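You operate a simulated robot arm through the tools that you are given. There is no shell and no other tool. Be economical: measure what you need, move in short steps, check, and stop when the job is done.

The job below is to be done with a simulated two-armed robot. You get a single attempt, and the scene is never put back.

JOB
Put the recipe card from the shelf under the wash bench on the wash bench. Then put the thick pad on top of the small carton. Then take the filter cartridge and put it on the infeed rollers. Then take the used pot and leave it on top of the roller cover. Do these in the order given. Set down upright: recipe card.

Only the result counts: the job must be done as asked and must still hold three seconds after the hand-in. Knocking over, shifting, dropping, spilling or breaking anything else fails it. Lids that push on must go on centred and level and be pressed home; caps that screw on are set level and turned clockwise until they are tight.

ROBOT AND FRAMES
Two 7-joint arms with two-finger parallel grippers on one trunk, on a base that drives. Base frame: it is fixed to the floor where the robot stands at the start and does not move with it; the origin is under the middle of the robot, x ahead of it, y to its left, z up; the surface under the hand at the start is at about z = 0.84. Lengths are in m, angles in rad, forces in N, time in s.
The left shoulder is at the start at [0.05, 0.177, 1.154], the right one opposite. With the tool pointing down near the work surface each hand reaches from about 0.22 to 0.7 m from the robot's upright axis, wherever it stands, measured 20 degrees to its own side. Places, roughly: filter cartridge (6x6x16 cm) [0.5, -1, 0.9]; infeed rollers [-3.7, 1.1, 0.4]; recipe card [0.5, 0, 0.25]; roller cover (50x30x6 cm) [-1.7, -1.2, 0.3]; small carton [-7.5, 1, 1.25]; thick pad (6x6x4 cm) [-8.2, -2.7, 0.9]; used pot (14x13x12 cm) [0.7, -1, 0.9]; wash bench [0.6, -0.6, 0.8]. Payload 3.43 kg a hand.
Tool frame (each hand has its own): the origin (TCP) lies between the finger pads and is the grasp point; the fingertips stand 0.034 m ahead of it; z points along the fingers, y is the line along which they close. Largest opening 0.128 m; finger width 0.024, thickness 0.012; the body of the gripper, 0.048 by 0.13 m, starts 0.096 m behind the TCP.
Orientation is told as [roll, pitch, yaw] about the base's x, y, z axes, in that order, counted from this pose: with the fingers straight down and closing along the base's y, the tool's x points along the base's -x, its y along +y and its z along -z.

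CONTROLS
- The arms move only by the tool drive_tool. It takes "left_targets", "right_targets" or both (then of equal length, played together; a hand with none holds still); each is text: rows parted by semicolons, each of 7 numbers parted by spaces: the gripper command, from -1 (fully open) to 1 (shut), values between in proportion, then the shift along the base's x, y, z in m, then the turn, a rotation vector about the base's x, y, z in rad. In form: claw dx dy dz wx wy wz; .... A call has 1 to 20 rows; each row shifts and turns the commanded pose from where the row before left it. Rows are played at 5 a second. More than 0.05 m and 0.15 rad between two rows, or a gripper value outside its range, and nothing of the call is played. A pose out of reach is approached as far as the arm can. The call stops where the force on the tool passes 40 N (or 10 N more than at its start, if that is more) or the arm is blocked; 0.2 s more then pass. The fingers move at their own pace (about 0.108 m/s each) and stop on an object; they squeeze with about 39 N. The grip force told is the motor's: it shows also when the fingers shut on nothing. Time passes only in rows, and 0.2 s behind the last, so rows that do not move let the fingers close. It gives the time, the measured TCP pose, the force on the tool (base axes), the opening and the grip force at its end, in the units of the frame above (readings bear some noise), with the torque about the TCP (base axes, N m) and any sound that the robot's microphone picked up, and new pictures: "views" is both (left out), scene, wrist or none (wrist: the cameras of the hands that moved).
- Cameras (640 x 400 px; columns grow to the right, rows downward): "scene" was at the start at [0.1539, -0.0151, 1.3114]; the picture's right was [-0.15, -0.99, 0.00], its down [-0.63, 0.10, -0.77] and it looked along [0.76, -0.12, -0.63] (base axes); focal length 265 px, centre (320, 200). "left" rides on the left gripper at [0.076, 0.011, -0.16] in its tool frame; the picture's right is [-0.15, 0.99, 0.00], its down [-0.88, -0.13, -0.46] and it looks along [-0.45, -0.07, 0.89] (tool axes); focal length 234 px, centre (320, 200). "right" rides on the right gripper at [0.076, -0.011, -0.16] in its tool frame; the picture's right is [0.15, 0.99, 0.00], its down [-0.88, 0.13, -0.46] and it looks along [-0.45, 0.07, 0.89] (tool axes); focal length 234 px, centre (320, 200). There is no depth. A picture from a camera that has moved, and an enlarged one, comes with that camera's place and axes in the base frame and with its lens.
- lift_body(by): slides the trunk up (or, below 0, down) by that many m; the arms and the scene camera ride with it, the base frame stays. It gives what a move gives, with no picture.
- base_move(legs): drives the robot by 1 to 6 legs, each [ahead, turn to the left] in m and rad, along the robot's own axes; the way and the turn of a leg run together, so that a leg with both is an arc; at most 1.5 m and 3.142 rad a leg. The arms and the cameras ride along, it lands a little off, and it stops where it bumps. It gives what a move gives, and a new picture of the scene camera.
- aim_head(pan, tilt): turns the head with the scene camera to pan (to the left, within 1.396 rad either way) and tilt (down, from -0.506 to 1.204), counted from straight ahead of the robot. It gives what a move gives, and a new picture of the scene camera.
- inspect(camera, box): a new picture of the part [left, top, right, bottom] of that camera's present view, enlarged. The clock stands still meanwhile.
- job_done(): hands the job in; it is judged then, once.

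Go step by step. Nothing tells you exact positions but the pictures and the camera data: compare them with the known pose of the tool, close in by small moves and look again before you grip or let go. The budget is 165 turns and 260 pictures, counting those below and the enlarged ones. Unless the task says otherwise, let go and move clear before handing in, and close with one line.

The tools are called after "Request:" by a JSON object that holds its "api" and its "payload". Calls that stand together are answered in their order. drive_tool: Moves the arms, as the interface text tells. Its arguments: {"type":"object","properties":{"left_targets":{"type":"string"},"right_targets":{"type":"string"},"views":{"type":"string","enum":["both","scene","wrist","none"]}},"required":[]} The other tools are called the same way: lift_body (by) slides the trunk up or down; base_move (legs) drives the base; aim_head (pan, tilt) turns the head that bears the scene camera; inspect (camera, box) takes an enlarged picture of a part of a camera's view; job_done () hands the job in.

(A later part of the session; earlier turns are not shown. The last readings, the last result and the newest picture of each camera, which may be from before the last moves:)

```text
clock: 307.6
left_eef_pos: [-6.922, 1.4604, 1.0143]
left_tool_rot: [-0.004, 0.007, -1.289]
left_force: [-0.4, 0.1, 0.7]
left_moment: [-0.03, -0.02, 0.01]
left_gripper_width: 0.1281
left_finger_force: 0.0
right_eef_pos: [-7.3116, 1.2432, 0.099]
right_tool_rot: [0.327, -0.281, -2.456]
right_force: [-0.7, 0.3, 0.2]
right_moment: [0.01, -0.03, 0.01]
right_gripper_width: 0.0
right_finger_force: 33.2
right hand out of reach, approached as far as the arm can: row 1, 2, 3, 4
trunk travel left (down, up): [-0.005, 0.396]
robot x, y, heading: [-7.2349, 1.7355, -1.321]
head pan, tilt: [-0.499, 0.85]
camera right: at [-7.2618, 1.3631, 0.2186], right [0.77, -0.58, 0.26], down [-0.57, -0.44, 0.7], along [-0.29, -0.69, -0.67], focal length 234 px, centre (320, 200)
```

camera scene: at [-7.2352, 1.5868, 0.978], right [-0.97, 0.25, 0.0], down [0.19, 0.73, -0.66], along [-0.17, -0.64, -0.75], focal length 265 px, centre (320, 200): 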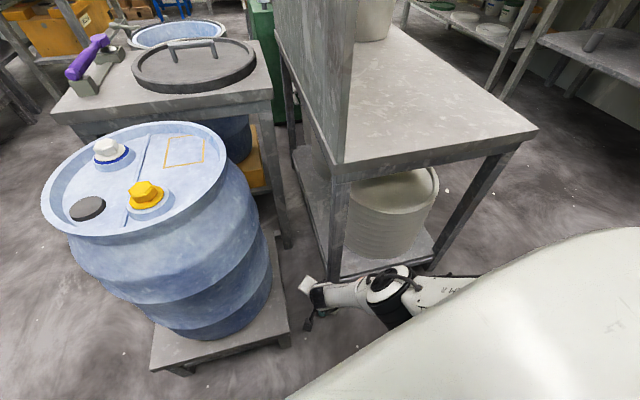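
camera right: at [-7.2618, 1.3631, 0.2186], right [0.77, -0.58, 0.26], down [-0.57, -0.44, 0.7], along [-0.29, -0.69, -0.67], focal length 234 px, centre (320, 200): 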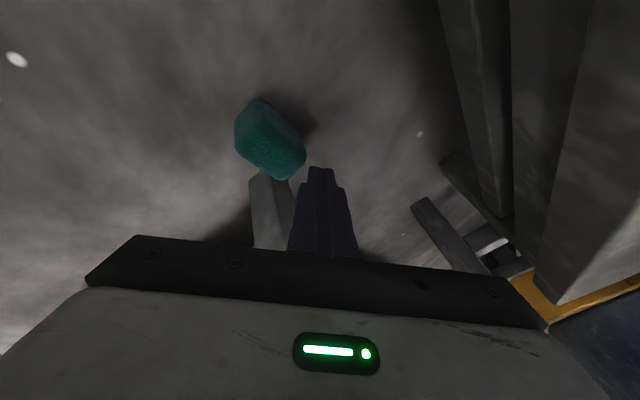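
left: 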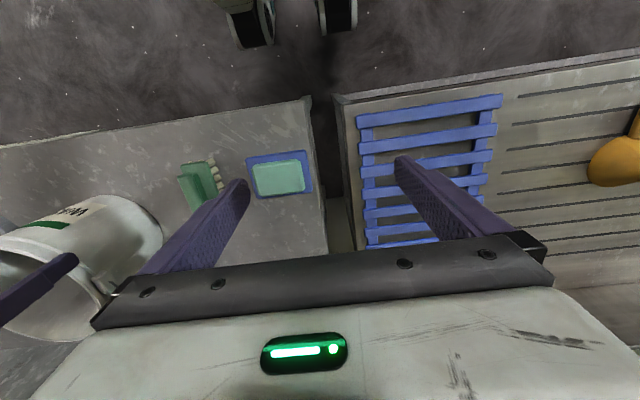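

The pad is now clear of the leg at about (-7.328,1.267). Prepare an open hand above it with less tilt.

Request:
{"api": "drive_tool", "payload": {"right_targets": "1 0 0.02 0.035 0 0 0;-0.3 0 0.02 0.035 0.05 0 -0.1;-0.3 0 0.02 0.02 0.05 0 -0.1;-0.3 0 0.02 0 0.05 0 -0.1;-0.3 0 0 0 0.05 0 -0.1", "views": "none"}}

Request:
{"api": "base_move", "payload": {"legs": [[0.045, 0]]}}

Request:
{"api": "drive_tool", "payload": {"right_targets": "-0.3 -0.005 0 -0.02 0 0 0", "views": "wrist"}}

```text
clock: 307.9
left_eef_pos: [-6.9205, 1.4609, 1.0145]
left_tool_rot: [-0.005, 0.007, -1.291]
left_force: [0.2, 0.3, -0.1]
left_moment: [-0.02, 0.04, 0.0]
left_gripper_width: 0.128
left_finger_force: 0.1
right_eef_pos: [-7.3224, 1.2306, 0.1153]
right_tool_rot: [0.341, -0.313, -2.475]
right_force: [-0.7, -1.0, -0.5]
right_moment: [0.04, 0.03, 0.01]
right_gripper_width: 0.0003
right_finger_force: 33.0
trunk travel left (down, up): [-0.005, 0.396]
robot x, y, heading: [-7.2347, 1.735, -1.326]
head pan, tilt: [-0.499, 0.85]
stopped in row 1 (right hand): the force on the tool passed its limit at 68 N (the readings are from after the stop); the commanded pose is now the measured one
```

```text
clock: 308.8
left_eef_pos: [-6.9173, 1.4468, 1.0142]
left_tool_rot: [-0.005, 0.005, -1.289]
left_force: [1.0, -0.3, 0.5]
left_moment: [0.01, -0.03, 0.0]
left_gripper_width: 0.1278
left_finger_force: 0.0
right_eef_pos: [-7.3118, 1.223, 0.112]
right_tool_rot: [0.336, -0.299, -2.471]
right_force: [-0.1, -0.3, -0.2]
right_moment: [0.0, 0.0, -0.02]
right_gripper_width: 0.0
right_finger_force: 32.4
trunk travel left (down, up): [-0.005, 0.396]
robot x, y, heading: [-7.2287, 1.7192, -1.322]
head pan, tilt: [-0.499, 0.85]
stopped in leg 1: the force on the tool passed its limit at 42 N (the readings are from after the stop); the commanded pose is now the measured one
camera scene: at [-7.231, 1.5725, 0.978], right [-0.97, 0.25, 0.0], down [0.19, 0.73, -0.66], along [-0.16, -0.64, -0.75], focal length 265 px, centre (320, 200)
```

scene: 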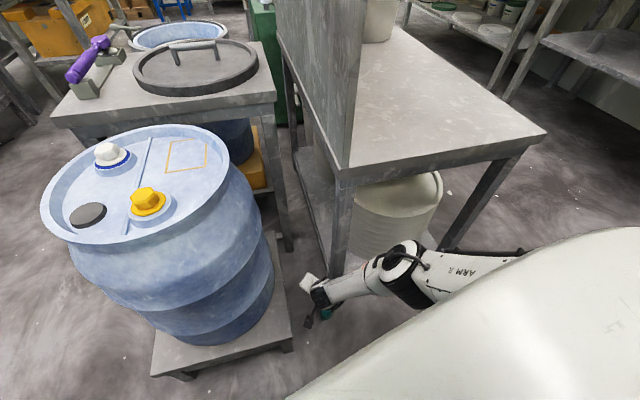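

```text
clock: 309.2
left_eef_pos: [-6.9171, 1.4487, 1.0147]
left_tool_rot: [-0.004, 0.002, -1.291]
left_force: [-0.5, 0.9, 0.1]
left_moment: [0.0, 0.02, -0.01]
left_gripper_width: 0.1279
left_finger_force: 0.1
right_eef_pos: [-7.3056, 1.2197, 0.1029]
right_tool_rot: [0.354, -0.275, -2.48]
right_force: [12.0, -3.3, 24.6]
right_moment: [-0.82, 0.39, -0.47]
right_gripper_width: 0.0707
right_finger_force: 0.1
right hand out of reach, approached as far as the arm can: row 1
trunk travel left (down, up): [-0.005, 0.396]
robot x, y, heading: [-7.2255, 1.7177, -1.325]
head pan, tilt: [-0.499, 0.85]
stopped in row 1 (right hand): the force on the tool passed its limit at 115 N (the readings are from after the stop); the commanded pose is now the measured one
camera right: at [-7.2564, 1.3415, 0.2223], right [0.75, -0.59, 0.29], down [-0.59, -0.41, 0.69], along [-0.29, -0.69, -0.66], focal length 234 px, centre (320, 200)
```

right: 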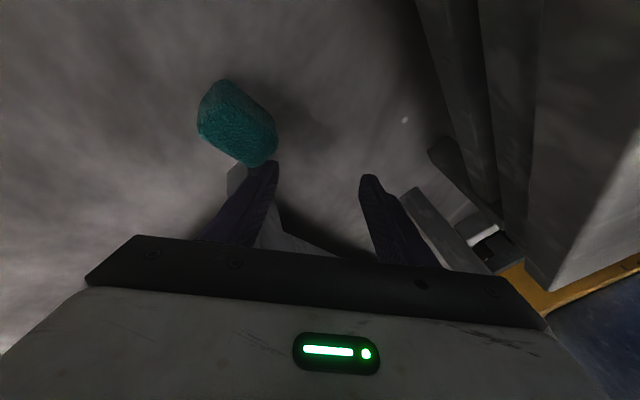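

Request:
{"api": "drive_tool", "payload": {"right_targets": "0.6 0.008 0.0 0.02 0 0 0;0.6 0.006 0.01 0.03 0 0 0;0.6 0.0 0.03 0.02 0 0 0;0.6 0 0.04 0.01 0 0 0;0.6 0 0.04 0 0 0 0", "views": "wrist"}}

```text
clock: 310.2
left_eef_pos: [-6.9177, 1.4466, 1.0142]
left_tool_rot: [-0.004, 0.004, -1.291]
left_force: [-0.5, -0.2, 0.0]
left_moment: [-0.02, 0.02, -0.02]
left_gripper_width: 0.1277
left_finger_force: 0.1
right_eef_pos: [-7.3038, 1.2873, 0.1828]
right_tool_rot: [0.365, -0.304, -2.519]
right_force: [0.0, -1.2, 0.2]
right_moment: [0.16, -0.02, -0.05]
right_gripper_width: 0.0254
right_finger_force: 0.1
trunk travel left (down, up): [-0.005, 0.396]
robot x, y, heading: [-7.227, 1.7152, -1.324]
head pan, tilt: [-0.499, 0.85]
stopped in row 5 (right hand): the force on the tool passed its limit at 61 N (the readings are from after the stop); the commanded pose is now the measured one
camera right: at [-7.2495, 1.4105, 0.2989], right [0.74, -0.61, 0.29], down [-0.59, -0.37, 0.71], along [-0.32, -0.7, -0.64], focal length 234 px, centre (320, 200)
```

right: 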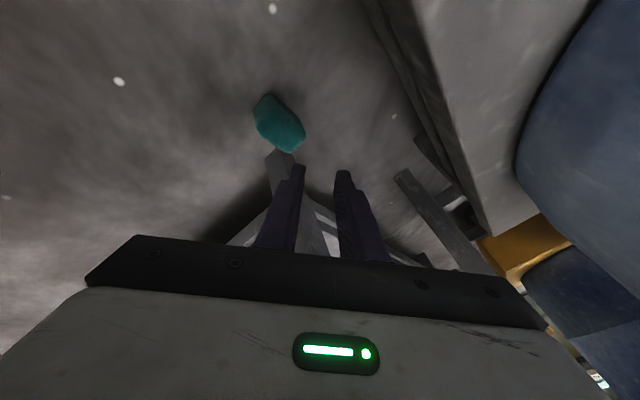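

Request:
{"api": "drive_tool", "payload": {"right_targets": "0.6 0 -0.02 0.045 0 0 0;0.6 0 -0.02 0.045 0.12 0 0;0.6 0 -0.01 0.04 0.12 0 0;0.6 0 0 0.03 0.12 0 0;0.6 0 0 0 0.1 0 0", "views": "none"}}

Request:
{"api": "drive_tool", "payload": {"right_targets": "-0.3 0 0 0 0 0 0.147;-0.3 0 0 0 0 0 0.147;-0.3 0 0 0 0 0 0.147;-0.3 0 0 0 0 0 0.147;-0.3 0 0 0 0 0 0.147;-0.3 0 0 0 0 0 0.147;-0.3 0 0 0 0 0 0.147;-0.3 0 0 0 0 0 0.147;-0.3 0 0 0 0 0 0.147;-0.3 0 0 0 0 0 0.147;-0.3 0 0 0 0 0 0.147;-0.3 0 0 0 0 0 0.147;-0.3 0 0 0 0 0 0.147;-0.3 0 0 0 0 0 0.147;-0.3 0 0 0 0 0 0.147;-0.3 0 0 0 0 0 0.147;-0.3 0 0 0 0 0 0.147", "views": "wrist"}}

```text
clock: 311.6
left_eef_pos: [-6.9179, 1.4526, 1.0143]
left_tool_rot: [-0.006, 0.004, -1.29]
left_force: [-0.1, 0.6, -0.1]
left_moment: [-0.08, 0.01, 0.02]
left_gripper_width: 0.128
left_finger_force: 0.2
right_eef_pos: [-7.2958, 1.2715, 0.3354]
right_tool_rot: [-0.032, 0.009, -2.406]
right_force: [-0.2, -0.4, -0.6]
right_moment: [-0.01, -0.03, -0.04]
right_gripper_width: 0.0258
right_finger_force: 0.0
trunk travel left (down, up): [-0.005, 0.396]
robot x, y, heading: [-7.2285, 1.7244, -1.33]
head pan, tilt: [-0.499, 0.85]
stopped in row 5 (right hand): the arm was blocked; the commanded pose is now the measured one
```

```text
clock: 313.1
left_eef_pos: [-6.9188, 1.45, 1.0145]
left_tool_rot: [-0.003, 0.005, -1.291]
left_force: [0.8, -0.1, 0.3]
left_moment: [-0.01, -0.03, -0.02]
left_gripper_width: 0.128
left_finger_force: 0.1
right_eef_pos: [-7.3032, 1.2711, 0.3342]
right_tool_rot: [-0.037, 0.019, -1.568]
right_force: [-1.0, 4.3, 0.8]
right_moment: [-0.69, 0.03, -0.31]
right_gripper_width: 0.0831
right_finger_force: 0.1
trunk travel left (down, up): [-0.005, 0.396]
robot x, y, heading: [-7.2338, 1.7257, -1.324]
head pan, tilt: [-0.499, 0.85]
stopped in row 7 (right hand): the force on the tool passed its limit at 46 N (the readings are from after the stop); the commanded pose is now the measured one
camera right: at [-7.3076, 1.3453, 0.4956], right [0.99, 0.15, -0.03], down [0.15, -0.89, 0.43], along [0.03, -0.43, -0.9], focal length 234 px, centre (320, 200)
```

right: 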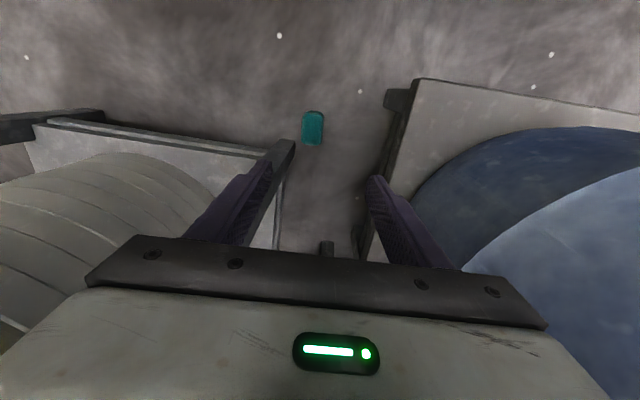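

Request:
{"api": "base_move", "payload": {"legs": [[-0.1, 0]]}}

Request:
{"api": "drive_tool", "payload": {"right_targets": "-0.3 0 0 0.02 0 0 0.147;-0.3 0 0 0.02 0 0 0.147;-0.3 0 0 0 0 0 0.147;-0.3 0 0 0 0 0 0.147;-0.3 0 0 0 0 0 0.147;-0.3 0 0 0 0 0 0.147;-0.3 0 0 0 0 0 0.147;-0.3 0 0 0 0 0 0.147;-0.3 0 0 0 0 0 0.147;-0.3 0 0 0 0 0 0.147;-0.3 0 0 0 0 0 0.1", "views": "wrist"}}

```text
clock: 314.2
left_eef_pos: [-6.9425, 1.5479, 1.013]
left_tool_rot: [-0.003, 0.006, -1.29]
left_force: [0.3, 0.0, -0.1]
left_moment: [0.04, 0.0, 0.02]
left_gripper_width: 0.128
left_finger_force: 0.2
right_eef_pos: [-7.3252, 1.3686, 0.3346]
right_tool_rot: [-0.037, 0.017, -1.568]
right_force: [-0.9, -0.9, 0.2]
right_moment: [-0.04, 0.01, 0.02]
right_gripper_width: 0.0832
right_finger_force: 0.1
trunk travel left (down, up): [-0.005, 0.396]
robot x, y, heading: [-7.253, 1.8213, -1.328]
head pan, tilt: [-0.499, 0.85]
camera scene: at [-7.2562, 1.6743, 0.978], right [-0.97, 0.25, 0.0], down [0.19, 0.73, -0.66], along [-0.17, -0.64, -0.75], focal length 265 px, centre (320, 200)
```

scene: 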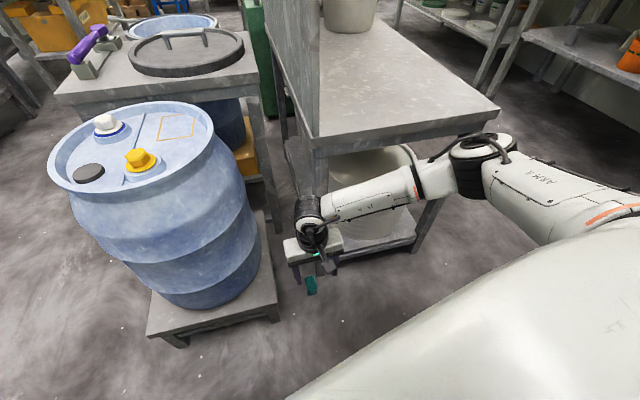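

```text
clock: 316.6
left_eef_pos: [-6.9436, 1.5471, 1.0136]
left_tool_rot: [-0.004, 0.006, -1.291]
left_force: [0.2, 0.0, 0.1]
left_moment: [-0.02, 0.0, -0.01]
left_gripper_width: 0.1282
left_finger_force: 0.0
right_eef_pos: [-7.3304, 1.3844, 0.3838]
right_tool_rot: [-0.038, 0.018, -0.047]
right_force: [0.8, 0.9, -0.1]
right_moment: [0.0, -0.04, -0.01]
right_gripper_width: 0.0832
right_finger_force: 0.0
right hand out of reach, approached as far as the arm can: row 10, 11
trunk travel left (down, up): [-0.005, 0.396]
robot x, y, heading: [-7.2529, 1.8198, -1.328]
head pan, tilt: [-0.499, 0.85]
camera right: at [-7.4033, 1.3823, 0.5455], right [-0.1, 0.99, -0.03], down [0.89, 0.1, 0.44], along [0.44, 0.01, -0.9], focal length 234 px, centre (320, 200)
```

right: 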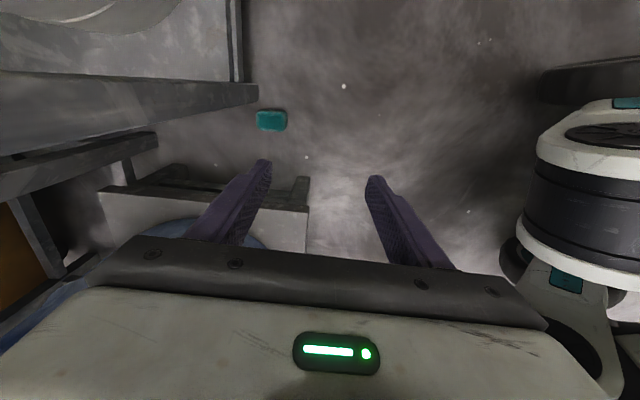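

Good: closing is now north–south and the pad is in the open. Tilt slightly, drive in 0.13, and align.

Request:
{"api": "drive_tool", "payload": {"right_targets": "-0.3 0 0 -0.04 -0.15 0 0.04;-0.3 0 0 -0.04 -0.14 0 0;-0.3 0 0 -0.04 0 0 0", "views": "none"}}

Request:
{"api": "base_move", "payload": {"legs": [[0.13, 0]]}}

Request:
{"api": "drive_tool", "payload": {"right_targets": "-0.3 -0.01 0.01 -0.02 0 0 0", "views": "wrist"}}

```text
refused: row 1 steps farther than a row can; nothing moved
```

```text
clock: 318.0
left_eef_pos: [-6.9145, 1.4284, 1.0139]
left_tool_rot: [-0.006, 0.0, -1.294]
left_force: [-0.1, 0.4, -0.8]
left_moment: [0.0, -0.02, -0.01]
left_gripper_width: 0.128
left_finger_force: 0.1
right_eef_pos: [-7.3036, 1.2845, 0.3825]
right_tool_rot: [-0.007, 0.021, -0.033]
right_force: [-0.2, -0.1, -0.4]
right_moment: [0.01, 0.0, -0.02]
right_gripper_width: 0.0832
right_finger_force: 0.1
trunk travel left (down, up): [-0.005, 0.396]
robot x, y, heading: [-7.2231, 1.7027, -1.333]
head pan, tilt: [-0.499, 0.85]
stopped in leg 1: the robot was blocked; the commanded pose is now the measured one
camera scene: at [-7.2271, 1.5566, 0.9784], right [-0.97, 0.26, 0.0], down [0.19, 0.72, -0.66], along [-0.17, -0.64, -0.75], focal length 265 px, centre (320, 200)
```

scene: 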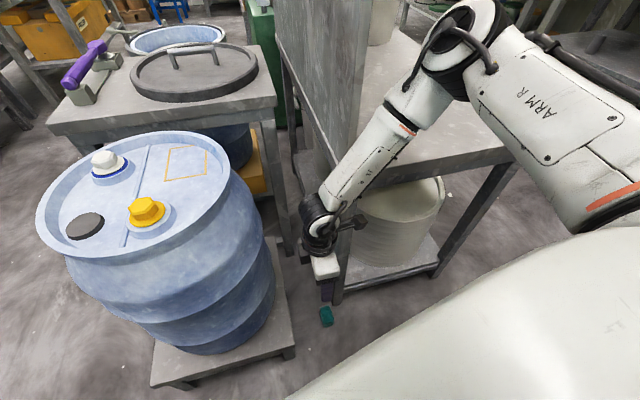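

```text
clock: 318.4
left_eef_pos: [-6.9145, 1.4254, 1.0146]
left_tool_rot: [-0.003, 0.005, -1.295]
left_force: [-0.6, 0.3, -0.2]
left_moment: [0.01, 0.02, -0.02]
left_gripper_width: 0.128
left_finger_force: 0.1
right_eef_pos: [-7.3144, 1.29, 0.3599]
right_tool_rot: [-0.007, 0.024, -0.036]
right_force: [-0.5, -0.1, -0.2]
right_moment: [-0.01, 0.02, -0.01]
right_gripper_width: 0.0834
right_finger_force: 0.0
trunk travel left (down, up): [-0.005, 0.396]
robot x, y, heading: [-7.2232, 1.6992, -1.332]
head pan, tilt: [-0.499, 0.85]
camera right: at [-7.3861, 1.2832, 0.5207], right [-0.11, 0.99, 0.0], down [0.9, 0.1, 0.43], along [0.43, 0.05, -0.9], focal length 234 px, centre (320, 200)
```

right: 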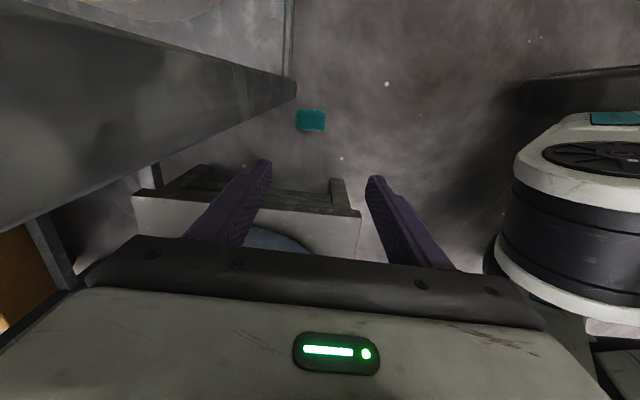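

Request:
{"api": "drive_tool", "payload": {"right_targets": "-0.3 -0.008 -0.007 -0.03 -0.14 0 0.03;-0.3 -0.006 -0.008 -0.03 -0.14 0 0;-0.3 0 0 -0.045 0 0 0;-0.3 0 0 -0.045 0 0 0;-0.3 0 0 -0.045 0 0 0", "views": "wrist"}}

```text
clock: 319.6
left_eef_pos: [-6.9128, 1.4258, 1.0139]
left_tool_rot: [-0.003, 0.006, -1.292]
left_force: [0.3, 0.8, 0.5]
left_moment: [-0.02, -0.02, -0.01]
left_gripper_width: 0.128
left_finger_force: 0.1
right_eef_pos: [-7.3263, 1.2764, 0.1635]
right_tool_rot: [-0.283, 0.019, -0.01]
right_force: [5.6, 4.1, 2.3]
right_moment: [-0.35, 0.81, 0.2]
right_gripper_width: 0.0833
right_finger_force: 0.1
trunk travel left (down, up): [-0.005, 0.396]
robot x, y, heading: [-7.2228, 1.6984, -1.331]
head pan, tilt: [-0.499, 0.85]
camera right: at [-7.3987, 1.3123, 0.3214], right [-0.14, 0.95, -0.27], down [0.89, 0.24, 0.38], along [0.43, -0.19, -0.88], focal length 234 px, centre (320, 200)
```

right: 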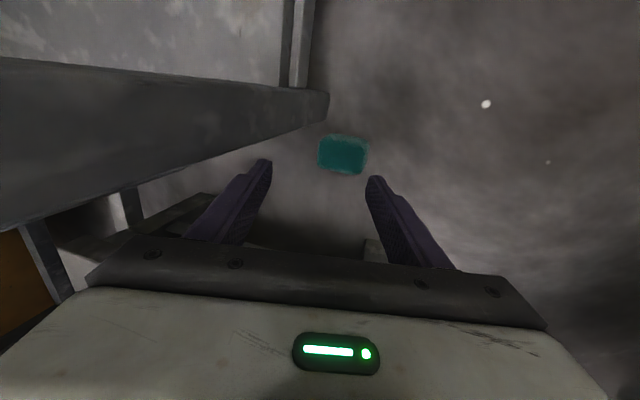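

Request:
{"api": "drive_tool", "payload": {"right_targets": "-0.3 0.006 0 -0.03 0 0 0;-0.3 0 0 -0.03 0 0 0;-0.3 0 0 -0.025 0 0 0", "views": "wrist"}}

```text
clock: 320.4
left_eef_pos: [-6.914, 1.4266, 1.0133]
left_tool_rot: [-0.003, 0.006, -1.294]
left_force: [0.2, -0.4, -0.3]
left_moment: [0.0, -0.03, -0.04]
left_gripper_width: 0.128
left_finger_force: 0.1
right_eef_pos: [-7.3222, 1.2765, 0.0795]
right_tool_rot: [-0.286, 0.02, -0.011]
right_force: [-1.2, -0.7, 0.0]
right_moment: [0.02, 0.04, 0.03]
right_gripper_width: 0.0833
right_finger_force: 0.1
trunk travel left (down, up): [-0.005, 0.396]
robot x, y, heading: [-7.223, 1.6983, -1.337]
head pan, tilt: [-0.499, 0.85]
camera right: at [-7.3941, 1.3116, 0.2373], right [-0.14, 0.95, -0.28], down [0.89, 0.24, 0.38], along [0.43, -0.19, -0.88], focal length 234 px, centre (320, 200)
```

right: 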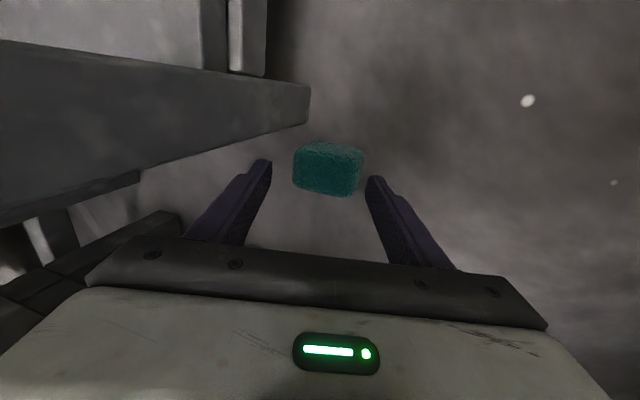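

Request:
{"api": "drive_tool", "payload": {"right_targets": "-0.3 -0.003 0 -0.012 0 0 0;-0.3 0 0 -0.01 0 0 0;0.1 0 0 0 0 0 0;0.4 0 0 0 0 0 0;1 0 0 0 0 0 0;1 0 0 0 0 0 0", "views": "wrist"}}

```text
clock: 321.8
left_eef_pos: [-6.9135, 1.4246, 1.0141]
left_tool_rot: [-0.002, 0.005, -1.294]
left_force: [-0.2, -0.2, -0.4]
left_moment: [-0.02, 0.01, 0.02]
left_gripper_width: 0.128
left_finger_force: 0.0
right_eef_pos: [-7.3226, 1.2761, 0.0704]
right_tool_rot: [-0.285, 0.02, -0.012]
right_force: [0.1, 0.3, -0.8]
right_moment: [0.01, 0.02, 0.01]
right_gripper_width: 0.0637
right_finger_force: 38.9
right hand out of reach, approached as far as the arm can: row 1
trunk travel left (down, up): [-0.005, 0.396]
robot x, y, heading: [-7.2228, 1.6999, -1.334]
head pan, tilt: [-0.499, 0.85]
camera right: at [-7.394, 1.3116, 0.2279], right [-0.14, 0.95, -0.28], down [0.89, 0.24, 0.38], along [0.43, -0.19, -0.88], focal length 234 px, centre (320, 200)
```

right: 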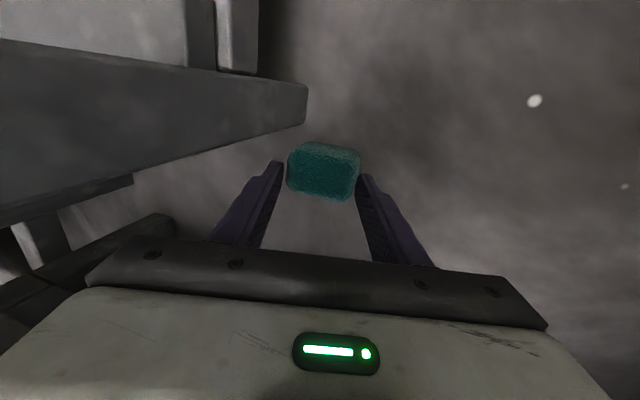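

Gripped (6.4 cm). Lift.

Request:
{"api": "drive_tool", "payload": {"right_targets": "1 0.003 0 0.02 0 0 0;1 0 0.005 0.04 0 0 0;1 0 0.005 0.045 0 0 0;1 0 0 0.045 0 0 0", "views": "wrist"}}

```text
clock: 322.8
left_eef_pos: [-6.9133, 1.4251, 1.014]
left_tool_rot: [-0.005, 0.005, -1.292]
left_force: [-0.2, -0.1, 0.7]
left_moment: [-0.04, 0.01, -0.01]
left_gripper_width: 0.1279
left_finger_force: 0.0
right_eef_pos: [-7.3192, 1.2848, 0.2201]
right_tool_rot: [-0.286, 0.02, -0.012]
right_force: [0.3, -0.7, -1.6]
right_moment: [-0.01, -0.01, -0.02]
right_gripper_width: 0.0631
right_finger_force: 38.8
trunk travel left (down, up): [-0.005, 0.396]
robot x, y, heading: [-7.2176, 1.7, -1.333]
head pan, tilt: [-0.499, 0.85]
camera right: at [-7.3909, 1.3207, 0.3777], right [-0.14, 0.95, -0.28], down [0.89, 0.24, 0.38], along [0.43, -0.19, -0.88], focal length 234 px, centre (320, 200)
```

right: 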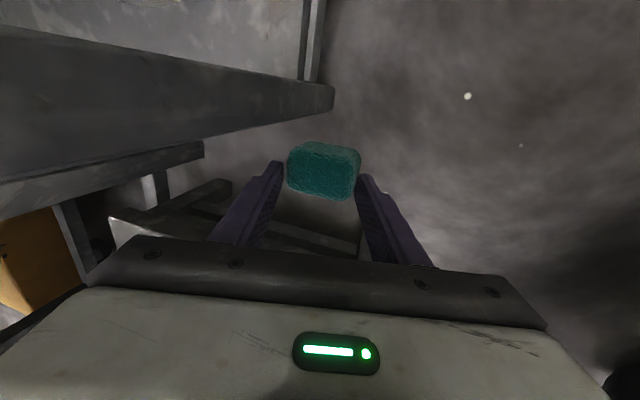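

Pad recovered. Back away, then raise the trunk and go around to the west side.

Request:
{"api": "base_move", "payload": {"legs": [[-0.3, 0]]}}

Request:
{"api": "lift_body", "payload": {"by": 0.395}}

Request:
{"api": "drive_tool", "payload": {"right_targets": "1 0 0 0.045 0.14 0 -0.05;1 0 0 0.045 0.14 0 -0.14;1 0 0 0.045 0 0 -0.145;1 0 0 0.045 0 0 -0.145;1 0 0 0.045 0 0 -0.145;1 0 0 0.045 0 0 -0.145;1 0 0 0.045 0 0 -0.145;1 0 0 0.045 0 0 -0.145;1 0 0 0.045 0 0 -0.145;1 0 0 0.045 0 0 -0.12", "views": "none"}}

```text
clock: 324.8
left_eef_pos: [-6.9847, 1.7192, 1.0142]
left_tool_rot: [-0.003, 0.004, -1.294]
left_force: [0.4, -0.6, 0.7]
left_moment: [0.02, 0.0, 0.01]
left_gripper_width: 0.1279
left_finger_force: 0.1
right_eef_pos: [-7.3899, 1.5775, 0.2199]
right_tool_rot: [-0.284, 0.019, -0.011]
right_force: [-0.2, 0.2, 0.3]
right_moment: [-0.01, -0.02, -0.01]
right_gripper_width: 0.0633
right_finger_force: 39.4
trunk travel left (down, up): [-0.005, 0.396]
robot x, y, heading: [-7.2938, 1.9938, -1.329]
head pan, tilt: [-0.499, 0.85]
camera scene: at [-7.2978, 1.8459, 0.978], right [-0.97, 0.26, 0.0], down [0.19, 0.73, -0.66], along [-0.17, -0.64, -0.75], focal length 265 px, centre (320, 200)
```

scene: 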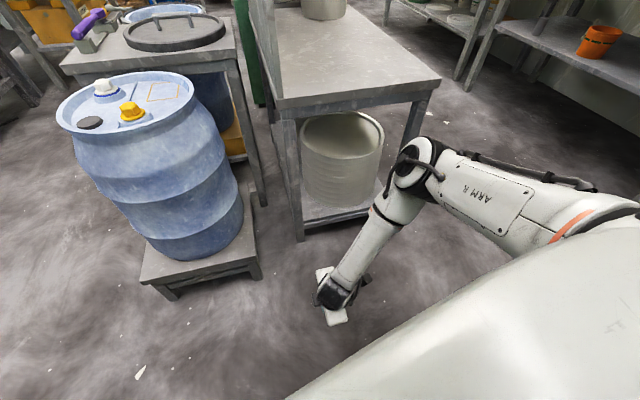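

```text
clock: 328.6
left_eef_pos: [-6.9852, 1.7189, 1.4082]
left_tool_rot: [-0.003, 0.005, -1.293]
left_force: [-0.6, -1.0, -0.4]
left_moment: [0.01, 0.0, 0.02]
left_gripper_width: 0.1279
left_finger_force: 0.0
right_eef_pos: [-7.39, 1.5771, 0.6133]
right_tool_rot: [-0.286, 0.019, -0.012]
right_force: [-0.3, 0.9, -1.0]
right_moment: [0.01, 0.03, 0.01]
right_gripper_width: 0.0626
right_finger_force: 38.9
trunk travel left (down, up): [-0.4, 0.001]
robot x, y, heading: [-7.2946, 1.9916, -1.333]
head pan, tilt: [-0.499, 0.85]
```

```text
refused: row 2 steps farther than a row can; nothing moved
```

Request:
{"api": "drive_tool", "payload": {"right_targets": "1 0 0 0.045 0.14 0 0;1 0 0 0.045 0.14 0 0;1 0 0 0.045 0 0 -0.148;1 0 0 0.045 0 0 -0.148;1 0 0 0.045 0 0 -0.148;1 0 0 0.045 0 0 -0.148;1 0 0 0.045 0 0 -0.148;1 0 0 0.045 0 0 -0.148;1 0 0 0.045 0 0 -0.148;1 0 0 0.045 0 0 -0.148;1 0 0 0.045 0 0 -0.14", "views": "none"}}

Request:
{"api": "base_move", "payload": {"legs": [[0, 1.33], [-0.85, 0], [0, -1.57], [0.72, 0], [0, 1.57]]}}

```text
clock: 331.0
left_eef_pos: [-6.9854, 1.7193, 1.4076]
left_tool_rot: [-0.003, 0.005, -1.295]
left_force: [0.0, -0.2, 0.1]
left_moment: [0.04, -0.01, -0.02]
left_gripper_width: 0.1279
left_finger_force: 0.1
right_eef_pos: [-7.3904, 1.5772, 1.1112]
right_tool_rot: [-0.008, 0.023, -1.33]
right_force: [-0.5, 0.2, 0.2]
right_moment: [-0.02, 0.0, 0.0]
right_gripper_width: 0.0625
right_finger_force: 39.0
trunk travel left (down, up): [-0.4, 0.001]
robot x, y, heading: [-7.2938, 1.9906, -1.331]
head pan, tilt: [-0.499, 0.85]
```

```text
clock: 350.0
left_eef_pos: [-7.8157, 1.508, 1.4086]
left_tool_rot: [-0.004, 0.004, 0.027]
left_force: [0.0, 0.6, 0.2]
left_moment: [0.04, -0.01, -0.01]
left_gripper_width: 0.128
left_finger_force: 0.0
right_eef_pos: [-7.7796, 1.0798, 1.1098]
right_tool_rot: [-0.005, 0.022, -0.011]
right_force: [0.0, 0.8, -0.3]
right_moment: [0.0, -0.01, -0.02]
right_gripper_width: 0.0611
right_finger_force: 39.6
trunk travel left (down, up): [-0.4, 0.001]
robot x, y, heading: [-8.1552, 1.2764, -0.014]
head pan, tilt: [-0.499, 0.85]
camera scene: at [-8.0191, 1.2357, 1.373], right [-0.49, -0.87, 0.0], down [-0.66, 0.37, -0.66], along [0.58, -0.32, -0.75], focal length 265 px, centre (320, 200)
```

scene: 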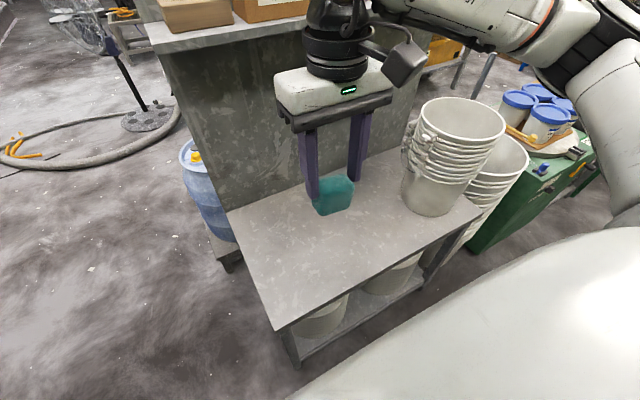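

Request:
{"api": "drive_tool", "payload": {"right_targets": "1 0.015 -0.006 0.035 0 -0.14 0;1 0.015 -0.006 0.035 0 -0.14 0;1 0.015 -0.006 0.035 0 -0.14 0;1 0.015 -0.006 0.035 0 -0.14 0;1 0.015 -0.006 0.035 0 -0.14 0;1 0.015 -0.006 0.035 0 -0.14 0;1 0.015 -0.006 0.035 0 -0.14 0;1 0.015 -0.006 0.035 0 -0.14 0;1 0.015 -0.006 0.035 0 -0.14 0;1 0.015 -0.006 0 0 -0.14 0;1 0.015 -0.006 0 0 -0.14 0", "views": "wrist"}}

Request:
{"api": "aim_head", "payload": {"pan": -0.25, "tilt": 0.3}}

```text
clock: 352.4
left_eef_pos: [-7.8154, 1.5075, 1.4083]
left_tool_rot: [-0.004, 0.006, 0.029]
left_force: [0.2, 0.5, 0.3]
left_moment: [-0.02, 0.01, -0.04]
left_gripper_width: 0.128
left_finger_force: 0.1
right_eef_pos: [-7.6134, 1.0149, 1.4251]
right_tool_rot: [0.163, -1.519, -0.171]
right_force: [-0.7, -0.8, -0.5]
right_moment: [0.01, 0.02, 0.04]
right_gripper_width: 0.0609
right_finger_force: 39.1
trunk travel left (down, up): [-0.4, 0.001]
robot x, y, heading: [-8.159, 1.2765, -0.008]
head pan, tilt: [-0.499, 0.85]
camera right: at [-7.7768, 1.0053, 1.3567], right [0.0, 0.99, -0.14], down [-0.41, 0.12, 0.9], along [0.91, 0.06, 0.41], focal length 234 px, centre (320, 200)
```

right: 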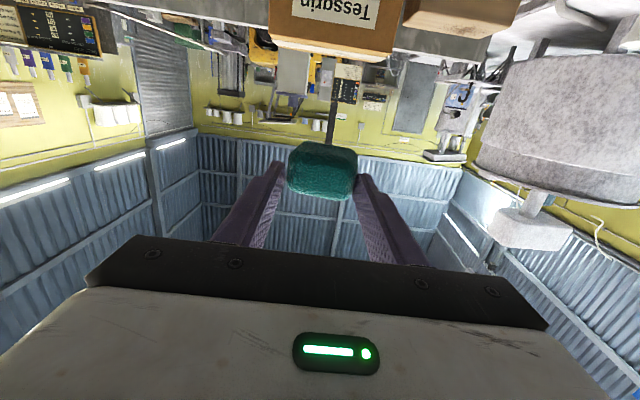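

```text
clock: 353.4
left_eef_pos: [-7.8166, 1.5082, 1.4077]
left_tool_rot: [-0.004, 0.006, 0.028]
left_force: [0.1, -0.2, 0.2]
left_moment: [-0.02, 0.05, -0.02]
left_gripper_width: 0.1279
left_finger_force: 0.0
right_eef_pos: [-7.6146, 1.0145, 1.4245]
right_tool_rot: [0.16, -1.517, -0.167]
right_force: [0.6, 0.3, -0.8]
right_moment: [0.01, 0.02, 0.01]
right_gripper_width: 0.0608
right_finger_force: 39.4
trunk travel left (down, up): [-0.4, 0.001]
robot x, y, heading: [-8.1612, 1.2766, -0.009]
head pan, tilt: [-0.25, 0.3]
camera scene: at [-7.997, 1.2497, 1.4213], right [-0.26, -0.97, 0.0], down [-0.29, 0.08, -0.95], along [0.92, -0.25, -0.3], focal length 265 px, centre (320, 200)
```

scene: 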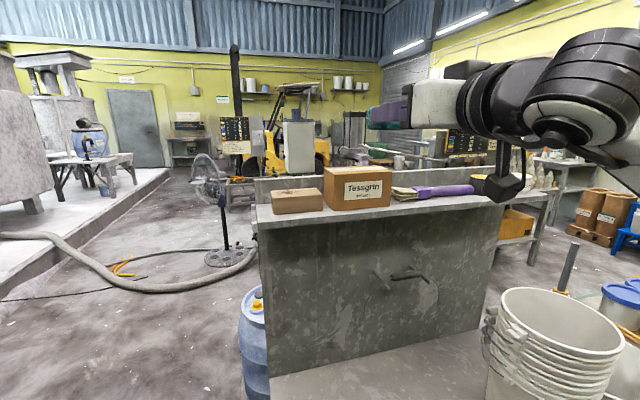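

Request:
{"api": "drive_tool", "payload": {"right_targets": "1 0.04 -0.002 -0.01 0 0 0;1 0.04 -0.002 -0.01 0 0 0;1 0.04 -0.002 -0.01 0 0 0;1 0.029 -0.002 -0.01 0 0 0", "views": "wrist"}}

Request:
{"api": "inspect", "payload": {"camera": "scene", "box": [290, 100, 450, 220]}}

```text
clock: 354.4
left_eef_pos: [-7.8149, 1.5079, 1.4086]
left_tool_rot: [-0.003, 0.006, 0.027]
left_force: [0.2, 0.4, 0.3]
left_moment: [0.02, 0.0, -0.03]
left_gripper_width: 0.128
left_finger_force: 0.1
right_eef_pos: [-7.4644, 1.0066, 1.3836]
right_tool_rot: [0.143, -1.515, -0.145]
right_force: [0.2, -0.3, -0.5]
right_moment: [0.02, 0.02, 0.0]
right_gripper_width: 0.0607
right_finger_force: 38.8
trunk travel left (down, up): [-0.4, 0.001]
robot x, y, heading: [-8.1575, 1.2799, -0.012]
head pan, tilt: [-0.25, 0.3]
camera right: at [-7.6279, 0.9979, 1.316], right [0.0, 0.99, -0.14], down [-0.41, 0.13, 0.91], along [0.91, 0.06, 0.4], focal length 234 px, centre (320, 200)
```

right: 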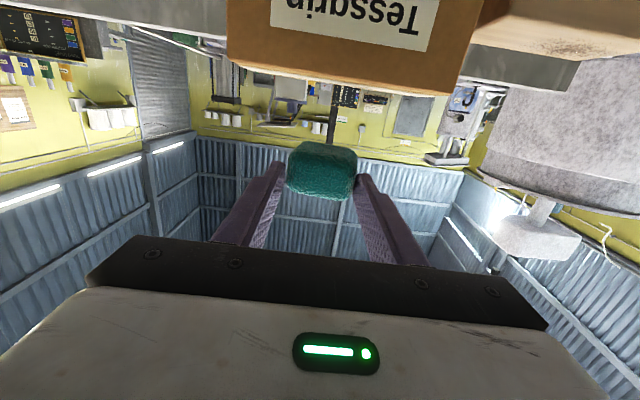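

```text
3.33 times, centred on (370, 160) of scene
camera zoom: at [-7.9965, 1.2497, 1.4213], right [-0.26, -0.97, 0.0], down [-0.29, 0.08, -0.96], along [0.92, -0.25, -0.3], focal length 884 px, centre (153, 333)
```

zoom: 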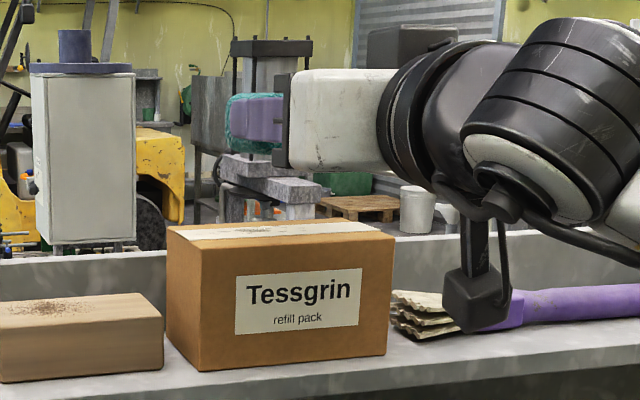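

Request:
{"api": "drive_tool", "payload": {"right_targets": "1 -0.004 0.003 -0.02 0 0 0;1 0 0 -0.015 0 0 0;1 0 0 -0.006 0 0 0;1 0 0 -0.004 0 0 0", "views": "none"}}

Request:
{"api": "inspect", "payload": {"camera": "scene", "box": [310, 130, 430, 220]}}

```text
clock: 355.4
left_eef_pos: [-7.8159, 1.5077, 1.4081]
left_tool_rot: [-0.006, 0.006, 0.028]
left_force: [0.0, -0.5, -0.3]
left_moment: [-0.01, -0.02, 0.02]
left_gripper_width: 0.128
left_finger_force: 0.1
right_eef_pos: [-7.4684, 1.0108, 1.34]
right_tool_rot: [0.157, -1.517, -0.161]
right_force: [-0.2, -0.2, -0.7]
right_moment: [-0.01, 0.0, 0.01]
right_gripper_width: 0.0607
right_finger_force: 38.9
trunk travel left (down, up): [-0.4, 0.001]
robot x, y, heading: [-8.1586, 1.2786, -0.014]
head pan, tilt: [-0.25, 0.3]
```

```text
4.44 times, centred on (370, 175) of scene
camera zoom: at [-7.997, 1.2496, 1.4214], right [-0.26, -0.97, 0.0], down [-0.29, 0.08, -0.96], along [0.92, -0.25, -0.3], focal length 1178 px, centre (98, 311)
```

zoom: 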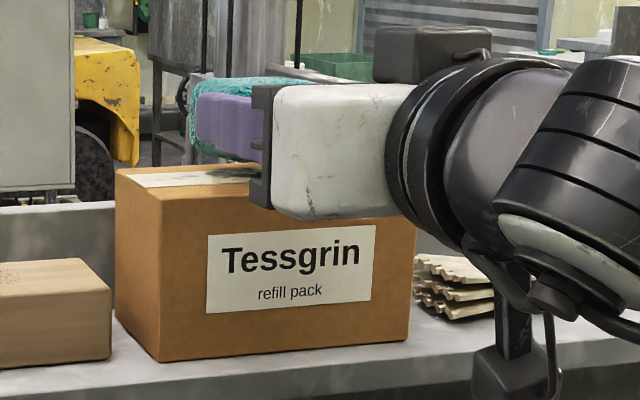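

Request:
{"api": "drive_tool", "payload": {"right_targets": "1 0 0 -0.004 0 0 0;1 0 0 -0.003 0 0 0", "views": "none"}}

Request:
{"api": "drive_tool", "payload": {"right_targets": "1 0 0 -0.003 0 0 0;1 0 0 -0.002 0 0 0", "views": "none"}}

```text
clock: 356.0
left_eef_pos: [-7.8154, 1.5076, 1.4081]
left_tool_rot: [-0.004, 0.005, 0.028]
left_force: [0.0, 1.0, -0.5]
left_moment: [-0.03, 0.01, 0.01]
left_gripper_width: 0.1277
left_finger_force: 0.0
right_eef_pos: [-7.4692, 1.0102, 1.3337]
right_tool_rot: [0.17, -1.515, -0.175]
right_force: [-1.0, 1.0, -0.6]
right_moment: [0.01, 0.04, 0.01]
right_gripper_width: 0.0607
right_finger_force: 38.8
trunk travel left (down, up): [-0.4, 0.001]
robot x, y, heading: [-8.1561, 1.2755, -0.009]
head pan, tilt: [-0.25, 0.3]
```

```text
clock: 356.6
left_eef_pos: [-7.8164, 1.5079, 1.4084]
left_tool_rot: [-0.004, 0.006, 0.029]
left_force: [-0.4, 0.7, 0.6]
left_moment: [-0.03, -0.02, -0.02]
left_gripper_width: 0.1279
left_finger_force: 0.0
right_eef_pos: [-7.4703, 1.01, 1.3316]
right_tool_rot: [0.169, -1.526, -0.173]
right_force: [2.9, -1.0, 7.5]
right_moment: [-0.2, -0.67, 0.05]
right_gripper_width: 0.0606
right_finger_force: 39.1
trunk travel left (down, up): [-0.4, 0.001]
robot x, y, heading: [-8.1573, 1.2748, -0.009]
head pan, tilt: [-0.25, 0.3]
```

Request:
{"api": "drive_tool", "payload": {"right_targets": "1 0 0 0 0 -0.05 0;1 0 0 -0.002 0 0 0", "views": "none"}}

Request:
{"api": "inspect", "payload": {"camera": "scene", "box": [310, 130, 430, 220]}}

```text
clock: 357.2
left_eef_pos: [-7.816, 1.5078, 1.4086]
left_tool_rot: [-0.002, 0.003, 0.029]
left_force: [-0.4, 0.8, -0.7]
left_moment: [0.0, 0.0, 0.01]
left_gripper_width: 0.1281
left_finger_force: 0.1
right_eef_pos: [-7.4704, 1.0092, 1.3287]
right_tool_rot: [1.696, -1.561, -1.703]
right_force: [-0.3, 0.2, 9.2]
right_moment: [-0.29, -0.22, -0.01]
right_gripper_width: 0.0609
right_finger_force: 38.5
trunk travel left (down, up): [-0.4, 0.001]
robot x, y, heading: [-8.155, 1.277, -0.015]
head pan, tilt: [-0.25, 0.3]
```

```text
4.44 times, centred on (370, 175) of scene
camera zoom: at [-7.9983, 1.2502, 1.4217], right [-0.26, -0.97, 0.0], down [-0.28, 0.08, -0.96], along [0.92, -0.25, -0.29], focal length 1178 px, centre (98, 311)
```

zoom: 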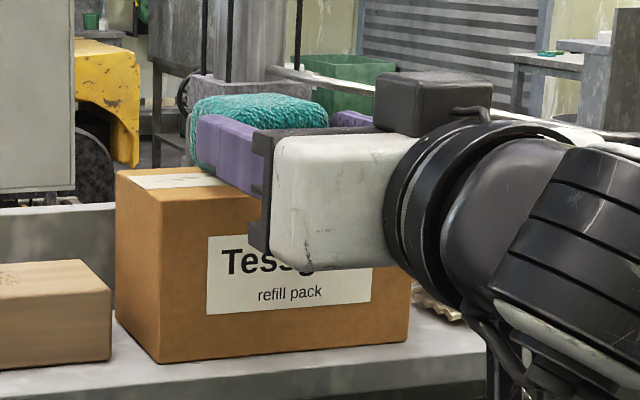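

Pad sits flat on the carton. Release gently.

Request:
{"api": "drive_tool", "payload": {"right_targets": "0.05 0 0 0.001 0 0 0;0 0 0 0 0 0 0;-0.2 0 0 0 0 0 0;-0.3 0 0 0 0 0 0;-0.3 0 0 0 0 0 0", "views": "none"}}

Request:
{"api": "inspect", "payload": {"camera": "scene", "box": [310, 130, 430, 220]}}

```text
clock: 358.4
left_eef_pos: [-7.8158, 1.5072, 1.4075]
left_tool_rot: [-0.005, 0.005, 0.027]
left_force: [0.5, -0.3, 0.0]
left_moment: [0.0, -0.02, 0.01]
left_gripper_width: 0.1283
left_finger_force: 0.0
right_eef_pos: [-7.469, 1.0105, 1.3273]
right_tool_rot: [1.204, -1.562, -1.21]
right_force: [0.3, 0.2, -0.4]
right_moment: [-0.02, 0.01, 0.04]
right_gripper_width: 0.0833
right_finger_force: 0.1
trunk travel left (down, up): [-0.4, 0.001]
robot x, y, heading: [-8.1549, 1.2784, -0.008]
head pan, tilt: [-0.25, 0.3]
```

```text
4.44 times, centred on (370, 175) of scene
camera zoom: at [-7.9971, 1.2497, 1.4214], right [-0.26, -0.97, 0.0], down [-0.29, 0.08, -0.96], along [0.92, -0.25, -0.3], focal length 1178 px, centre (98, 311)
```

zoom: 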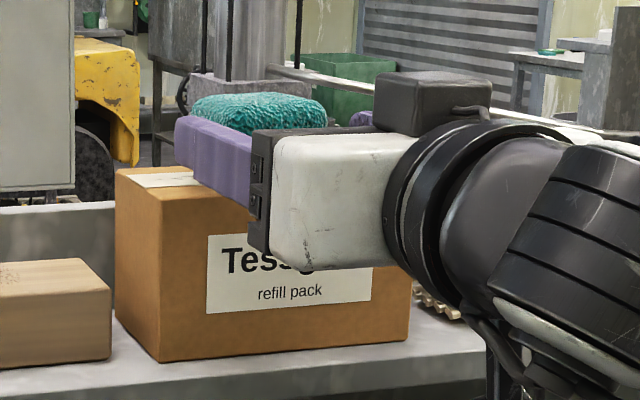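

Request:
{"api": "drive_tool", "payload": {"right_targets": "-0.3 -0.02 0 0.003 0 0 0;-0.3 -0.04 0 0.004 0 0 0;-0.3 -0.045 0 0.005 0 0 0;-0.3 -0.045 0 0.01 0 0 0", "views": "none"}}

Request:
{"api": "inspect", "payload": {"camera": "scene", "box": [310, 130, 430, 220]}}

```text
clock: 359.4
left_eef_pos: [-7.816, 1.5075, 1.409]
left_tool_rot: [-0.004, 0.004, 0.026]
left_force: [0.3, 0.4, 0.3]
left_moment: [-0.02, -0.01, 0.01]
left_gripper_width: 0.128
left_finger_force: 0.1
right_eef_pos: [-7.6203, 1.0106, 1.3489]
right_tool_rot: [1.257, -1.564, -1.262]
right_force: [0.0, 0.1, -0.2]
right_moment: [0.02, 0.0, -0.01]
right_gripper_width: 0.0831
right_finger_force: 0.1
trunk travel left (down, up): [-0.4, 0.001]
robot x, y, heading: [-8.1548, 1.2763, -0.013]
head pan, tilt: [-0.25, 0.3]
```

```text
4.44 times, centred on (370, 175) of scene
camera zoom: at [-7.998, 1.2497, 1.4216], right [-0.26, -0.97, 0.0], down [-0.28, 0.08, -0.96], along [0.92, -0.25, -0.29], focal length 1178 px, centre (98, 311)
```

zoom: 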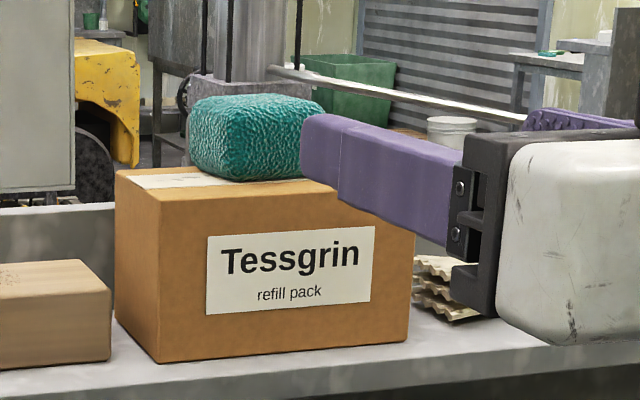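

Second task done. Now back off, straighten the hands forward for travel, and return to the wash bench by the known route.

Request:
{"api": "base_move", "payload": {"legs": [[-0.22, 0]]}}

Request:
{"api": "drive_tool", "payload": {"right_targets": "-1 0.0 0.005 0 0 0.145 0;-1 0.0 0.005 0 0 0.145 0;-1 0.0 0.005 -0.01 0 0.145 0;-1 0.0 0.005 -0.02 0 0.145 0;-1 0.0 0.005 -0.02 0 0.145 0;-1 0.0 0.005 -0.02 0 0.145 0;-1 0.0 0.005 -0.02 0 0.145 0;-1 0.0 0.005 -0.02 0 0.145 0;-1 0.0 0.005 -0.02 0 0.145 0;-1 0.0 0.005 -0.02 0 0.145 0;-1 0.0 0.005 0 0 0.11 0", "left_targets": "-1 0.03 -0.005 -0.02 0 0 0;-1 0.03 -0.005 -0.02 0 0 0;-1 0.03 -0.005 -0.02 0 0 0;-1 0.03 -0.005 -0.02 0 0 0;-1 0.03 -0.005 -0.02 0 0 0;-1 0.03 -0.005 -0.02 0 0 0;-1 0.03 -0.005 -0.02 0 0 0;-1 0.03 -0.005 -0.02 0 0 0;-1 0 0 0 0 0 0;-1 0 0 0 0 0 0;-1 0 0 0 0 0 0", "views": "none"}}

Request:
{"api": "base_move", "payload": {"legs": [[0, -1.56], [1.5, 0], [1.5, 0]]}}

```text
clock: 361.1
left_eef_pos: [-8.0364, 1.5109, 1.4088]
left_tool_rot: [-0.004, 0.005, 0.028]
left_force: [0.0, -0.5, -0.5]
left_moment: [0.01, 0.02, -0.03]
left_gripper_width: 0.1284
left_finger_force: 0.0
right_eef_pos: [-7.8409, 1.0129, 1.348]
right_tool_rot: [1.267, -1.561, -1.27]
right_force: [0.3, 0.3, -0.4]
right_moment: [-0.03, -0.02, 0.01]
right_gripper_width: 0.0831
right_finger_force: 0.1
trunk travel left (down, up): [-0.4, 0.001]
robot x, y, heading: [-8.3766, 1.2754, -0.011]
head pan, tilt: [-0.25, 0.3]
camera scene: at [-8.2181, 1.2523, 1.4215], right [-0.26, -0.97, 0.0], down [-0.29, 0.08, -0.96], along [0.92, -0.25, -0.3], focal length 265 px, centre (320, 200)
```

scene: 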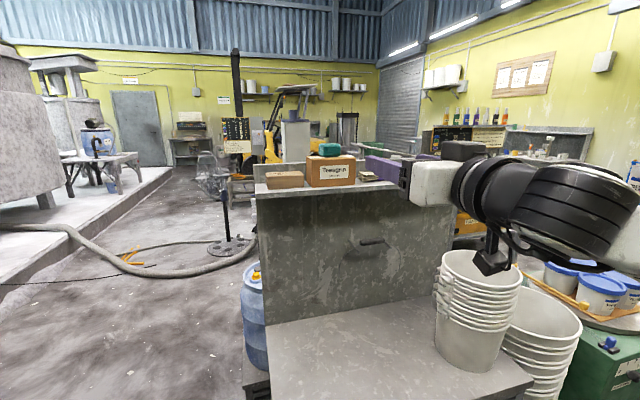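

```text
clock: 363.5
left_eef_pos: [-7.7955, 1.4704, 1.2492]
left_tool_rot: [-0.003, 0.007, 0.028]
left_force: [-0.8, 1.2, 0.3]
left_moment: [0.01, 0.0, 0.01]
left_gripper_width: 0.1283
left_finger_force: 0.0
right_eef_pos: [-7.8411, 1.0682, 1.1983]
right_tool_rot: [-0.006, -0.005, -0.008]
right_force: [-0.1, -0.3, -0.5]
right_moment: [0.0, 0.01, 0.03]
right_gripper_width: 0.1281
right_finger_force: 0.0
trunk travel left (down, up): [-0.4, 0.001]
robot x, y, heading: [-8.372, 1.2804, -0.013]
head pan, tilt: [-0.25, 0.3]
```

```text
clock: 381.8
left_eef_pos: [-8.2571, -2.3082, 1.2485]
left_tool_rot: [-0.003, 0.006, -1.553]
left_force: [0.4, -0.1, -0.2]
left_moment: [0.04, -0.01, 0.04]
left_gripper_width: 0.128
left_finger_force: 0.1
right_eef_pos: [-8.6589, -2.2592, 1.1979]
right_tool_rot: [-0.005, -0.007, -1.591]
right_force: [0.7, -0.9, -0.5]
right_moment: [0.01, 0.02, 0.0]
right_gripper_width: 0.1284
right_finger_force: 0.0
trunk travel left (down, up): [-0.4, 0.001]
robot x, y, heading: [-8.4406, -1.7269, -1.591]
head pan, tilt: [-0.25, 0.3]
camera scene: at [-8.4692, -1.8869, 1.4214], right [-0.96, 0.27, 0.0], down [0.08, 0.28, -0.96], along [-0.26, -0.92, -0.3], focal length 265 px, centre (320, 200)
```

scene: 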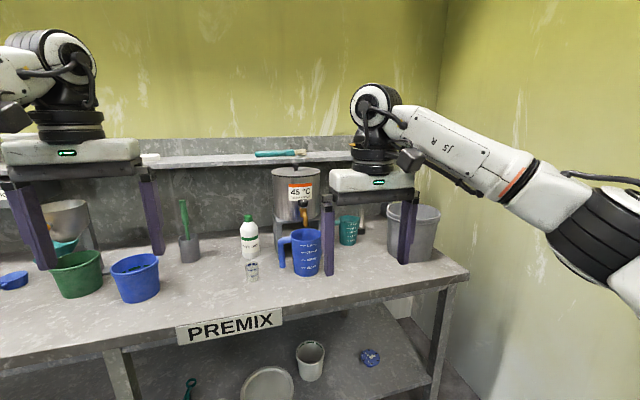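

Request:
{"api": "base_move", "payload": {"legs": [[0, 0.99], [0.66, 0], [0, 0.6], [1.1, 0]]}}

```text
clock: 394.8
left_eef_pos: [-6.2308, -1.9297, 1.2494]
left_tool_rot: [-0.004, 0.005, 0.023]
left_force: [-0.3, 0.2, 1.1]
left_moment: [0.03, 0.03, 0.01]
left_gripper_width: 0.1278
left_finger_force: 0.1
right_eef_pos: [-6.2771, -2.3329, 1.1993]
right_tool_rot: [-0.004, -0.005, -0.016]
right_force: [0.3, 0.1, 0.7]
right_moment: [0.01, 0.0, 0.02]
right_gripper_width: 0.1282
right_finger_force: 0.0
trunk travel left (down, up): [-0.4, 0.001]
robot x, y, heading: [-6.8116, -2.1193, -0.012]
head pan, tilt: [-0.25, 0.3]
camera scene: at [-6.6545, -2.1468, 1.4214], right [-0.26, -0.97, 0.0], down [-0.29, 0.08, -0.96], along [0.92, -0.25, -0.3], focal length 265 px, centre (320, 200)
```

scene: 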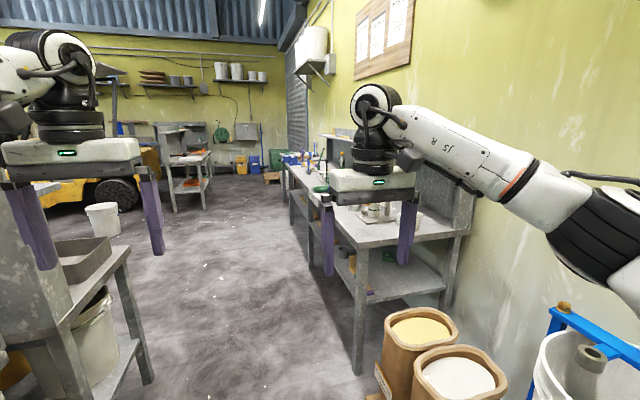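

Request:
{"api": "base_move", "payload": {"legs": [[1.0, 0], [1.0, 0.0], [1.5, 0], [1.3, 0]]}}

```text
clock: 417.9
left_eef_pos: [-1.4394, -2.0213, 1.2476]
left_tool_rot: [-0.002, 0.006, 0.015]
left_force: [-0.3, -0.4, -0.2]
left_moment: [-0.01, 0.0, 0.02]
left_gripper_width: 0.1281
left_finger_force: 0.0
right_eef_pos: [-1.4891, -2.4234, 1.1986]
right_tool_rot: [-0.004, -0.006, -0.02]
right_force: [0.5, 0.0, 0.2]
right_moment: [0.01, 0.01, -0.02]
right_gripper_width: 0.128
right_finger_force: 0.1
trunk travel left (down, up): [-0.4, 0.001]
robot x, y, heading: [-2.0219, -2.2057, -0.023]
head pan, tilt: [-0.25, 0.3]
camera scene: at [-1.8641, -2.2345, 1.4214], right [-0.27, -0.96, 0.0], down [-0.28, 0.08, -0.96], along [0.92, -0.26, -0.3], focal length 265 px, centre (320, 200)
```

scene: 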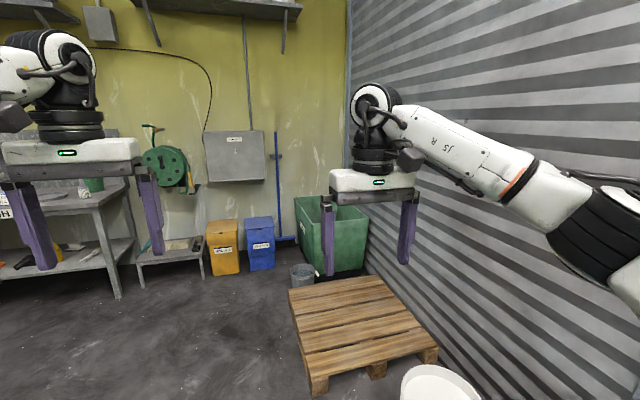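

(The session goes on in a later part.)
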